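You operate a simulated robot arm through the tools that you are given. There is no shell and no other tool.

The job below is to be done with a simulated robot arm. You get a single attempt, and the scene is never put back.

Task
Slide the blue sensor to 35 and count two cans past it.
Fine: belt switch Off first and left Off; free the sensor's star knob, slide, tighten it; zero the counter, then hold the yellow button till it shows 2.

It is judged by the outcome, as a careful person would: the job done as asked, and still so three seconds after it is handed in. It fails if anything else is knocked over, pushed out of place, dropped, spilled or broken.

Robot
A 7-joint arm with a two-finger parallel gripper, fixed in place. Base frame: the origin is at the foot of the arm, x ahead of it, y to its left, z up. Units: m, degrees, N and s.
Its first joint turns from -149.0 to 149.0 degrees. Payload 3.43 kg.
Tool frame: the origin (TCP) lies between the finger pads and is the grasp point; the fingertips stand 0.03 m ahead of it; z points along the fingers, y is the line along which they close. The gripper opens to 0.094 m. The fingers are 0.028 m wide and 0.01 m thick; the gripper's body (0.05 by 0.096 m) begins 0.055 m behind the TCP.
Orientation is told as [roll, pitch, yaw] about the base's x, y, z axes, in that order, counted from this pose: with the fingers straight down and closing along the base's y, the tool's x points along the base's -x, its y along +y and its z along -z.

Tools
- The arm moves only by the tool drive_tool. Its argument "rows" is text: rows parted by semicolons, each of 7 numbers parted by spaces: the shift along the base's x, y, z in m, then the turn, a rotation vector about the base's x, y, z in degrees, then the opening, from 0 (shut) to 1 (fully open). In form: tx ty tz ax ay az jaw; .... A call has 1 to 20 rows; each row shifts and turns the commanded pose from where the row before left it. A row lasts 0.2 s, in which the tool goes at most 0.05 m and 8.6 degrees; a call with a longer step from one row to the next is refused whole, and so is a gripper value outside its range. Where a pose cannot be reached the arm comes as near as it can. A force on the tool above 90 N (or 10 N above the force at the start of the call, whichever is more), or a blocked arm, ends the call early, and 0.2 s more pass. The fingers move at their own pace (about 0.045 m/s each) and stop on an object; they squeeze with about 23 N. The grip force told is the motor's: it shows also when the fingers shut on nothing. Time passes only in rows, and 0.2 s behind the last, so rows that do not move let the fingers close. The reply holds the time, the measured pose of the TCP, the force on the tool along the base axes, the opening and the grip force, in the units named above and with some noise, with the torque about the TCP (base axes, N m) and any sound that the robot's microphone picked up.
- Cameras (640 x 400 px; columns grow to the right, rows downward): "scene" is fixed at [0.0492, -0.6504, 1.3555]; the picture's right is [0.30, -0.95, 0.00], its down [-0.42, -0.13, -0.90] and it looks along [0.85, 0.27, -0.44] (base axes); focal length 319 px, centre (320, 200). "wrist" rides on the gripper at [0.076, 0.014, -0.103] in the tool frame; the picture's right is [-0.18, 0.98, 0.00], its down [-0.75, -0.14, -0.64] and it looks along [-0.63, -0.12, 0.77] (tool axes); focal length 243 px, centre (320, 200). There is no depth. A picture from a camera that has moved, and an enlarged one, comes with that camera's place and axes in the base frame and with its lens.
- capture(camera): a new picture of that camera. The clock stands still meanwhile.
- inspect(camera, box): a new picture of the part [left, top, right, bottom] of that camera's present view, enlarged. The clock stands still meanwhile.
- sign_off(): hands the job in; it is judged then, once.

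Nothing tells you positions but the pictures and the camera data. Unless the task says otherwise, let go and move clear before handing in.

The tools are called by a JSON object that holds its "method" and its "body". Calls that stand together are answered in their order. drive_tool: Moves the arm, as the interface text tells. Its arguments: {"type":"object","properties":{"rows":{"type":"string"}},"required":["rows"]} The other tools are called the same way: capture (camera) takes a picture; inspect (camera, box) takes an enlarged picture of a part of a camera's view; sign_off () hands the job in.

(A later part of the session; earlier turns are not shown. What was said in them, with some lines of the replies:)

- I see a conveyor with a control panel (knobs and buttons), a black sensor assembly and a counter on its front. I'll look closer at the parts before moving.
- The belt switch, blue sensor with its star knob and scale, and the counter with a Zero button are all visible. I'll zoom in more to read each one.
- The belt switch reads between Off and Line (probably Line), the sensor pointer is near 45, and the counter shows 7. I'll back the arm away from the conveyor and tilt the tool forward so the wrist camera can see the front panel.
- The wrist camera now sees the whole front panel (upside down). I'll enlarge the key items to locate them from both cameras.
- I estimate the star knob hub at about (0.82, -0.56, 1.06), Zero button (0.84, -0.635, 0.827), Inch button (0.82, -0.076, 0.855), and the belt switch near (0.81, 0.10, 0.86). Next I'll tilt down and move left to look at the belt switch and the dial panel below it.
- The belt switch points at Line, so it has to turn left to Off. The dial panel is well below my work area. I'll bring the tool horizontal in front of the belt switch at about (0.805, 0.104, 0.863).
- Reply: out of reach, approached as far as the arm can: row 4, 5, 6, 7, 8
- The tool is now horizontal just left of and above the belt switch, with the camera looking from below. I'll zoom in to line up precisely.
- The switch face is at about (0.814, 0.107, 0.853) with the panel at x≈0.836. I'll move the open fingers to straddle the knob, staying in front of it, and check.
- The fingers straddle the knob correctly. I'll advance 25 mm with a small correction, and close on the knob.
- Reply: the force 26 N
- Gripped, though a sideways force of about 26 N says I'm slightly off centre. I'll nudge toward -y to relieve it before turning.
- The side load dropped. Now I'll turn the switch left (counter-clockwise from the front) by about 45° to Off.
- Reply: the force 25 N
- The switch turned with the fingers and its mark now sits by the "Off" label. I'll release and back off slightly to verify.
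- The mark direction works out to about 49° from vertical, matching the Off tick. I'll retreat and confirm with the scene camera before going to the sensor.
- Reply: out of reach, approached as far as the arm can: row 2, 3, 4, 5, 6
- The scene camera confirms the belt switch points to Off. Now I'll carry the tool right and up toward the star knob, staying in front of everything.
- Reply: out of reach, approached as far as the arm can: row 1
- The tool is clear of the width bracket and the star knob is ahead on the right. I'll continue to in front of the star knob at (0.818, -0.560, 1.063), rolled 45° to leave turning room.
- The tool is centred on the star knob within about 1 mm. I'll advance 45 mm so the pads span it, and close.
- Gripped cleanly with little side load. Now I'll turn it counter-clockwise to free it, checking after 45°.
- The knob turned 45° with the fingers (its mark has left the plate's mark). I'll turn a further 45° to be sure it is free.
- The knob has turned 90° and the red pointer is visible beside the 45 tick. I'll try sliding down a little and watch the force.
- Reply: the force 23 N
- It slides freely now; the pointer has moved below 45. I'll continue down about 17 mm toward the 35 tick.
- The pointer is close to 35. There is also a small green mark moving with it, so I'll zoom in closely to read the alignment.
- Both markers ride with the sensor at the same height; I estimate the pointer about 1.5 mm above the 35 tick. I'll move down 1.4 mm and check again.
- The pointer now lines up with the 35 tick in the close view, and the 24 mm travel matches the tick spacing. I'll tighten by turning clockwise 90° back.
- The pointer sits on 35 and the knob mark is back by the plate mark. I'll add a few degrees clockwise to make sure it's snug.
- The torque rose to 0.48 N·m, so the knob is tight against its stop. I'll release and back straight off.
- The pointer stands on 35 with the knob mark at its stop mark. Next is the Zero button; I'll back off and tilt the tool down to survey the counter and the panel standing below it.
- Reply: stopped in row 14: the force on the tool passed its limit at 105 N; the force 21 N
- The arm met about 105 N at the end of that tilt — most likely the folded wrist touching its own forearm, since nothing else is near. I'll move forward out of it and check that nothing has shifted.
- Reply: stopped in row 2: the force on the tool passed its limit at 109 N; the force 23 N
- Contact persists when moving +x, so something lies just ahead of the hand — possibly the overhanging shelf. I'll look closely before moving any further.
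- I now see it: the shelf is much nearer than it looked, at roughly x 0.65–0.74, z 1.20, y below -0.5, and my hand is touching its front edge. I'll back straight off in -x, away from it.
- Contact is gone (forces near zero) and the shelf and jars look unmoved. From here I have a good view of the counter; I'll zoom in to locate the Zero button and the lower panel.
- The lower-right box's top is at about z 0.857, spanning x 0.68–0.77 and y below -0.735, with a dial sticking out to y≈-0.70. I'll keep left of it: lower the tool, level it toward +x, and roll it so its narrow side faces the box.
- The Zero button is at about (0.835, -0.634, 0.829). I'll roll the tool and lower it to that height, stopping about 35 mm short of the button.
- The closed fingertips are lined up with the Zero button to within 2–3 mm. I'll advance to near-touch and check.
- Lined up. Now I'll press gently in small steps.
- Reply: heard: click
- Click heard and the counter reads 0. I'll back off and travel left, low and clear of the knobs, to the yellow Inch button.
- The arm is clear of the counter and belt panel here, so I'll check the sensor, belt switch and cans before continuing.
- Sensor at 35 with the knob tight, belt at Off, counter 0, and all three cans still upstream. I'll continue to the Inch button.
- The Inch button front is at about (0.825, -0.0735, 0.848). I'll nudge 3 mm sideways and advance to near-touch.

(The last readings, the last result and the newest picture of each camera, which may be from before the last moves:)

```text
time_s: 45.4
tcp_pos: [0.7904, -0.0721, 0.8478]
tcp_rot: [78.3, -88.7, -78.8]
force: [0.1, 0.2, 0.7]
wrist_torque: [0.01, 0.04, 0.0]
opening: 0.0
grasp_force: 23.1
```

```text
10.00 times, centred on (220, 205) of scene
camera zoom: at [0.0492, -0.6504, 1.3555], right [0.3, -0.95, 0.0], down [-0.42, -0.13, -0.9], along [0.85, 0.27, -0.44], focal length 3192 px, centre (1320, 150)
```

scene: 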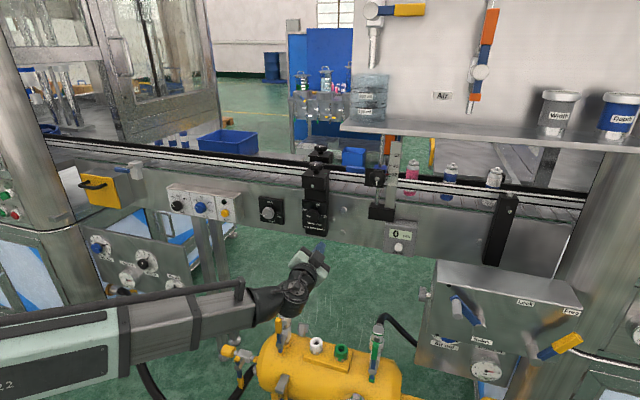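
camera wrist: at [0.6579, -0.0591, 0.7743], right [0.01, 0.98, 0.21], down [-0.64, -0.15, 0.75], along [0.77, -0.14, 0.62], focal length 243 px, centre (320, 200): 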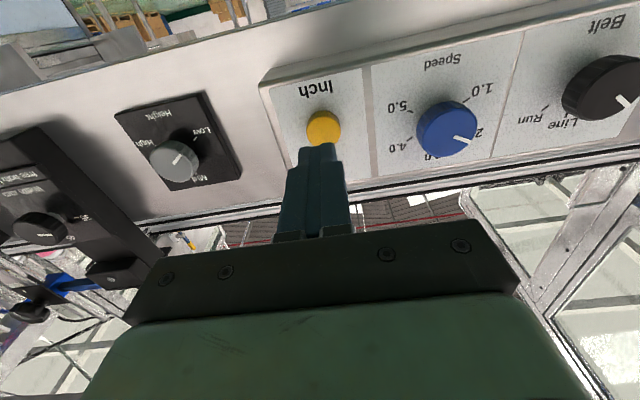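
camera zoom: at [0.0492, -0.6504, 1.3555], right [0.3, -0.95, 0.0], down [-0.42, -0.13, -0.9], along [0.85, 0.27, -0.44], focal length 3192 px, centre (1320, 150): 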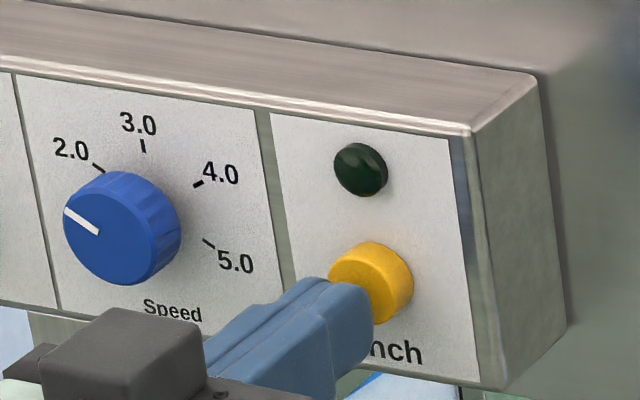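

Centred on the button and about to touch. Now I'll press in small steps and listen for the click.

{"method": "drive_tool", "body": {"rows": "0.004 0 0 0 0 0 0; 0.003 0 0 0 0 0 0"}}

{"method": "inspect", "body": {"camera": "scene", "box": [340, 130, 520, 260]}}

{"method": "inspect", "body": {"camera": "scene", "box": [190, 185, 250, 225]}}

```text
time_s: 46.0
tcp_pos: [0.7974, -0.0732, 0.8474]
tcp_rot: [78.8, -88.6, -79.0]
force: [-3.0, -0.3, 0.7]
wrist_torque: [0.0, -0.04, 0.02]
opening: 0.0
grasp_force: 22.7
```

```text
3.08 times, centred on (430, 195) of scene
camera zoom: at [0.0492, -0.6504, 1.3555], right [0.3, -0.95, 0.0], down [-0.42, -0.13, -0.9], along [0.85, 0.27, -0.44], focal length 982 px, centre (-18, 215)
```

zoom: 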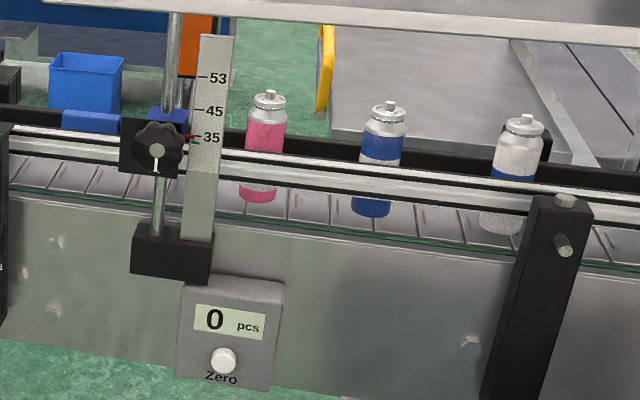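

```text
10.00 times, centred on (220, 205) of scene
camera zoom: at [0.0492, -0.6504, 1.3555], right [0.3, -0.95, 0.0], down [-0.42, -0.13, -0.9], along [0.85, 0.27, -0.44], focal length 3192 px, centre (1320, 150)
```

zoom: 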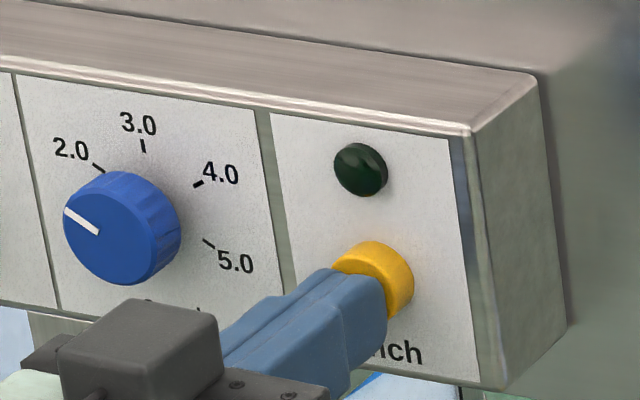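

Contact with 3 N, but no click yet. I'll press a few millimetres more.

{"method": "drive_tool", "body": {"rows": "0.003 0 0 0 0 0 0"}}

{"method": "inspect", "body": {"camera": "scene", "box": [340, 130, 520, 260]}}

{"method": "inspect", "body": {"camera": "scene", "box": [190, 185, 250, 225]}}

```text
time_s: 46.4
tcp_pos: [0.8012, -0.0741, 0.8474]
tcp_rot: [77.2, -88.6, -77.7]
force: [-1.8, 3.0, -2.0]
wrist_torque: [-0.04, 0.02, 0.08]
opening: 0.0004
grasp_force: 23.1
heard: click
```

```text
3.08 times, centred on (430, 195) of scene
camera zoom: at [0.0492, -0.6504, 1.3555], right [0.3, -0.95, 0.0], down [-0.42, -0.13, -0.9], along [0.85, 0.27, -0.44], focal length 982 px, centre (-18, 215)
```

zoom: 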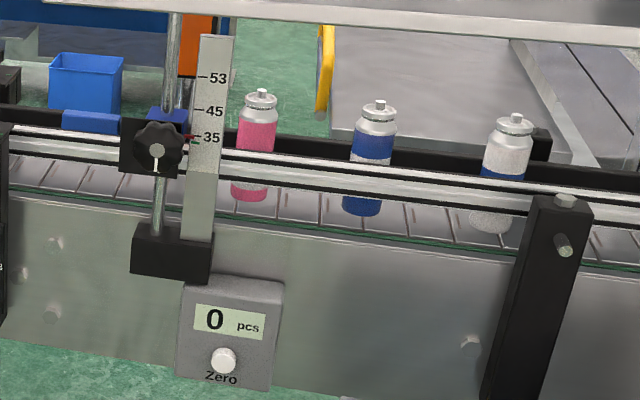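

```text
10.00 times, centred on (220, 205) of scene
camera zoom: at [0.0492, -0.6504, 1.3555], right [0.3, -0.95, 0.0], down [-0.42, -0.13, -0.9], along [0.85, 0.27, -0.44], focal length 3192 px, centre (1320, 150)
```

zoom: 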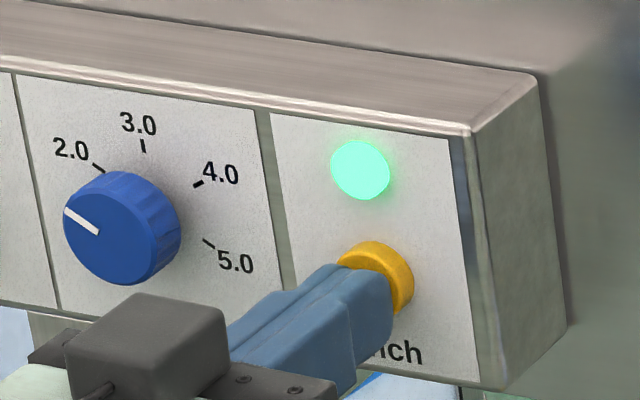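

The lamp is lit green and the cans are moving left. I'll hold (with 1 mm more for a firm press) and check progress in short stretches.

{"method": "drive_tool", "body": {"rows": "0.001 0 0 0 0 0 0; 0 0 0 0 0 0 0; 0 0 0 0 0 0 0; 0 0 0 0 0 0 0; 0 0 0 0 0 0 0"}}

{"method": "inspect", "body": {"camera": "scene", "box": [340, 130, 520, 260]}}

```text
time_s: 47.6
tcp_pos: [0.8018, -0.0733, 0.8495]
tcp_rot: [78.4, -88.5, -78.9]
force: [-3.2, -1.0, -1.2]
wrist_torque: [0.02, 0.05, -0.06]
opening: 0.0
grasp_force: 22.8
```

```text
3.08 times, centred on (430, 195) of scene
camera zoom: at [0.0492, -0.6504, 1.3555], right [0.3, -0.95, 0.0], down [-0.42, -0.13, -0.9], along [0.85, 0.27, -0.44], focal length 982 px, centre (-18, 215)
```

zoom: 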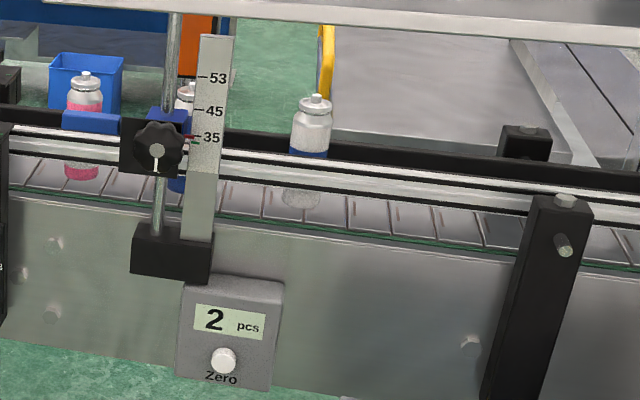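

The counter shows 2 — releasing the button right now.

{"method": "drive_tool", "body": {"rows": "-0.035 0 0 0 0 0 0; 0 0 0 0 0 0 0"}}

{"method": "inspect", "body": {"camera": "scene", "box": [340, 130, 520, 260]}}

{"method": "inspect", "body": {"camera": "scene", "box": [150, 175, 270, 250]}}

```text
time_s: 48.2
tcp_pos: [0.7681, -0.0729, 0.848]
tcp_rot: [79.1, -88.6, -79.4]
force: [0.8, -0.1, 0.0]
wrist_torque: [-0.01, -0.02, 0.02]
opening: 0.0
grasp_force: 22.7
```

```text
3.08 times, centred on (430, 195) of scene
camera zoom: at [0.0492, -0.6504, 1.3555], right [0.3, -0.95, 0.0], down [-0.42, -0.13, -0.9], along [0.85, 0.27, -0.44], focal length 982 px, centre (-18, 215)
```

zoom: 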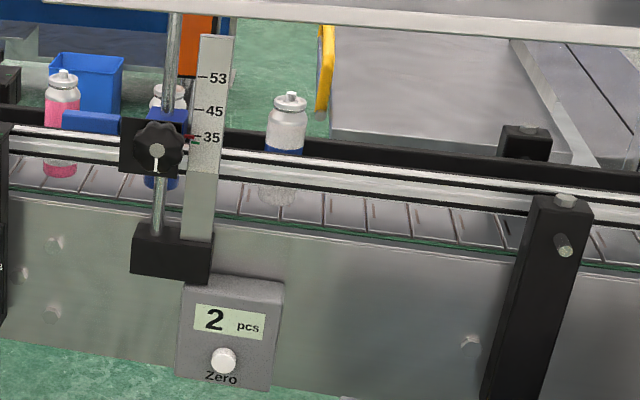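

```text
5.33 times, centred on (210, 212) of scene
camera zoom: at [0.0492, -0.6504, 1.3555], right [0.3, -0.95, 0.0], down [-0.42, -0.13, -0.9], along [0.85, 0.27, -0.44], focal length 1703 px, centre (907, 133)
```

zoom: 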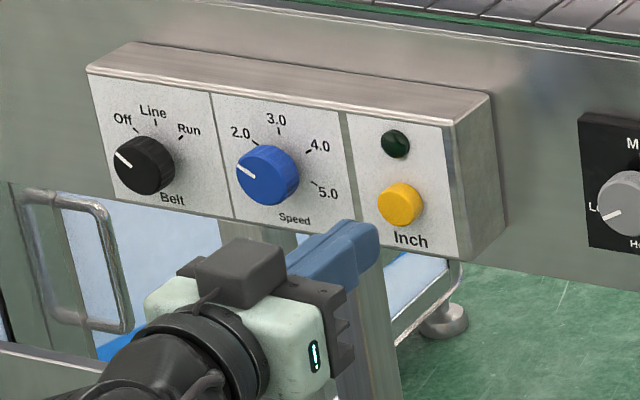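

Counter at 2, lamp off, cans stopped. I'll move the arm further clear and wait a few seconds to confirm nothing drifts.

{"method": "drive_tool", "body": {"rows": "0 -0.01 0.02 0 0 0 0; 0 -0.01 0.025 0 0 0 0; 0 -0.01 0.025 0 0 0 0; 0 -0.01 0.025 0 0 0 0; 0 -0.01 0.025 0 0 0 0; 0 0 0 0 0 0 0; 0 0 0 0 0 0 0; 0 0 0 0 0 0 0; 0 0 0 0 0 0 0; 0 0 0 0 0 0 0; 0 0 0 0 0 0 0; 0 0 0 0 0 0 0; 0 0 0 0 0 0 0; 0 0 0 0 0 0 0; 0 0 0 0 0 0 0"}}

{"method": "capture", "body": {"camera": "scene"}}

{"method": "inspect", "body": {"camera": "scene", "box": [340, 130, 520, 260]}}

{"method": "inspect", "body": {"camera": "scene", "box": [355, 145, 435, 195]}}

{"method": "inspect", "body": {"camera": "scene", "box": [150, 175, 270, 250]}}

```text
time_s: 51.4
tcp_pos: [0.7678, -0.1243, 0.9707]
tcp_rot: [78.4, -88.6, -78.8]
force: [0.1, -0.9, 0.4]
wrist_torque: [-0.03, 0.0, 0.01]
opening: 0.0
grasp_force: 22.9
```

```text
taken
```

scene: 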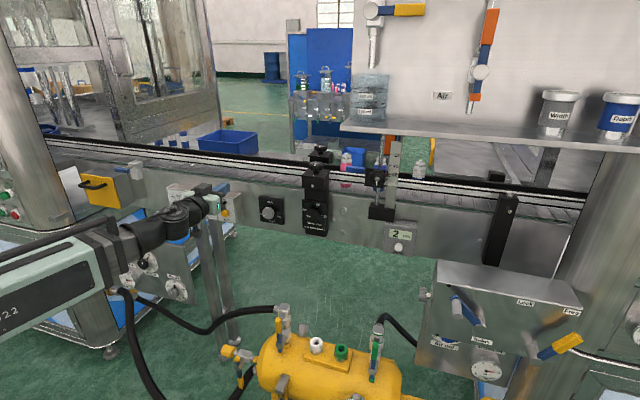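

```text
3.08 times, centred on (430, 195) of scene
camera zoom: at [0.0492, -0.6504, 1.3555], right [0.3, -0.95, 0.0], down [-0.42, -0.13, -0.9], along [0.85, 0.27, -0.44], focal length 982 px, centre (-18, 215)
```

zoom: 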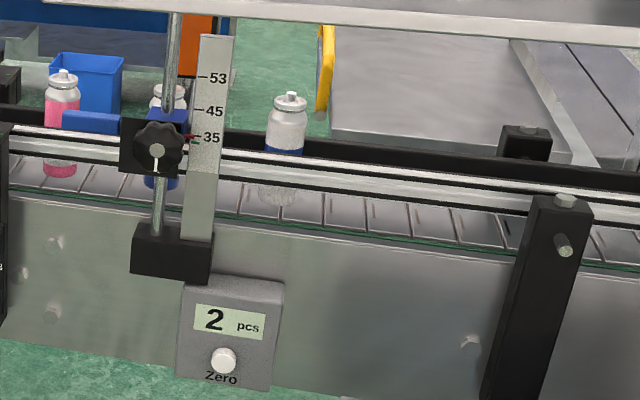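

```text
8.00 times, centred on (395, 170) of scene
camera zoom: at [0.0492, -0.6504, 1.3555], right [0.3, -0.95, 0.0], down [-0.42, -0.13, -0.9], along [0.85, 0.27, -0.44], focal length 2554 px, centre (-280, 440)
```

zoom: 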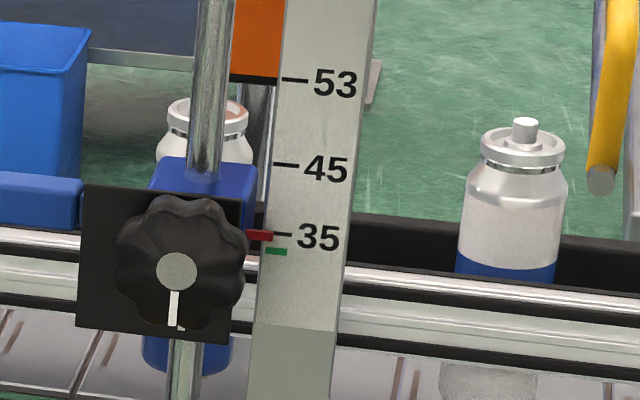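

```text
5.33 times, centred on (210, 212) of scene
camera zoom: at [0.0492, -0.6504, 1.3555], right [0.3, -0.95, 0.0], down [-0.42, -0.13, -0.9], along [0.85, 0.27, -0.44], focal length 1703 px, centre (907, 133)
```

zoom: 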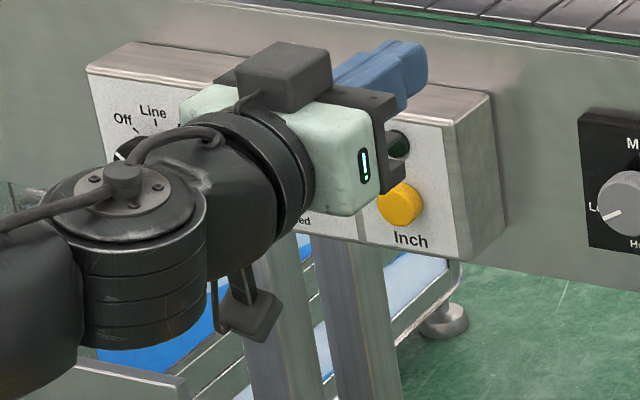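

Everything reads as asked: the belt switch is at Off, the sensor is at 35 with its knob tight, and the counter has held at 2 with the belt still. The arm is clear and the shelf and jars look unmoved, so I'm handing in.

{"method": "sign_off", "body": {}}

```text
The job is handed in.
```

The job is done and handed in: the blue sensor is at 35 and the counter shows 2. It was still at 2, with the cans stopped, about three seconds after I let go of the yellow button.

- **Belt switch:** it was on Line; I turned it to Off first and it stayed there.
- **Sensor:** I freed the star knob, slid the sensor down from 45 to 35, and turned the knob back tight against its stop. The red pointer lines up with the 35 tick.
- **Counter:** I pressed Zero and it went from 7 to 0. I then held the yellow button until it showed 2. The pink can is well past the sensor, the blue can has been counted but stopped right behind it, and the white can has not reached it.

**Shelf contact:** while backing away from the sensor, the hand bumped the front edge of the overhanging shelf twice, with a bit over 100 N each time. I backed straight off, and in the pictures afterwards the shelf and the two jars on it look unmoved.
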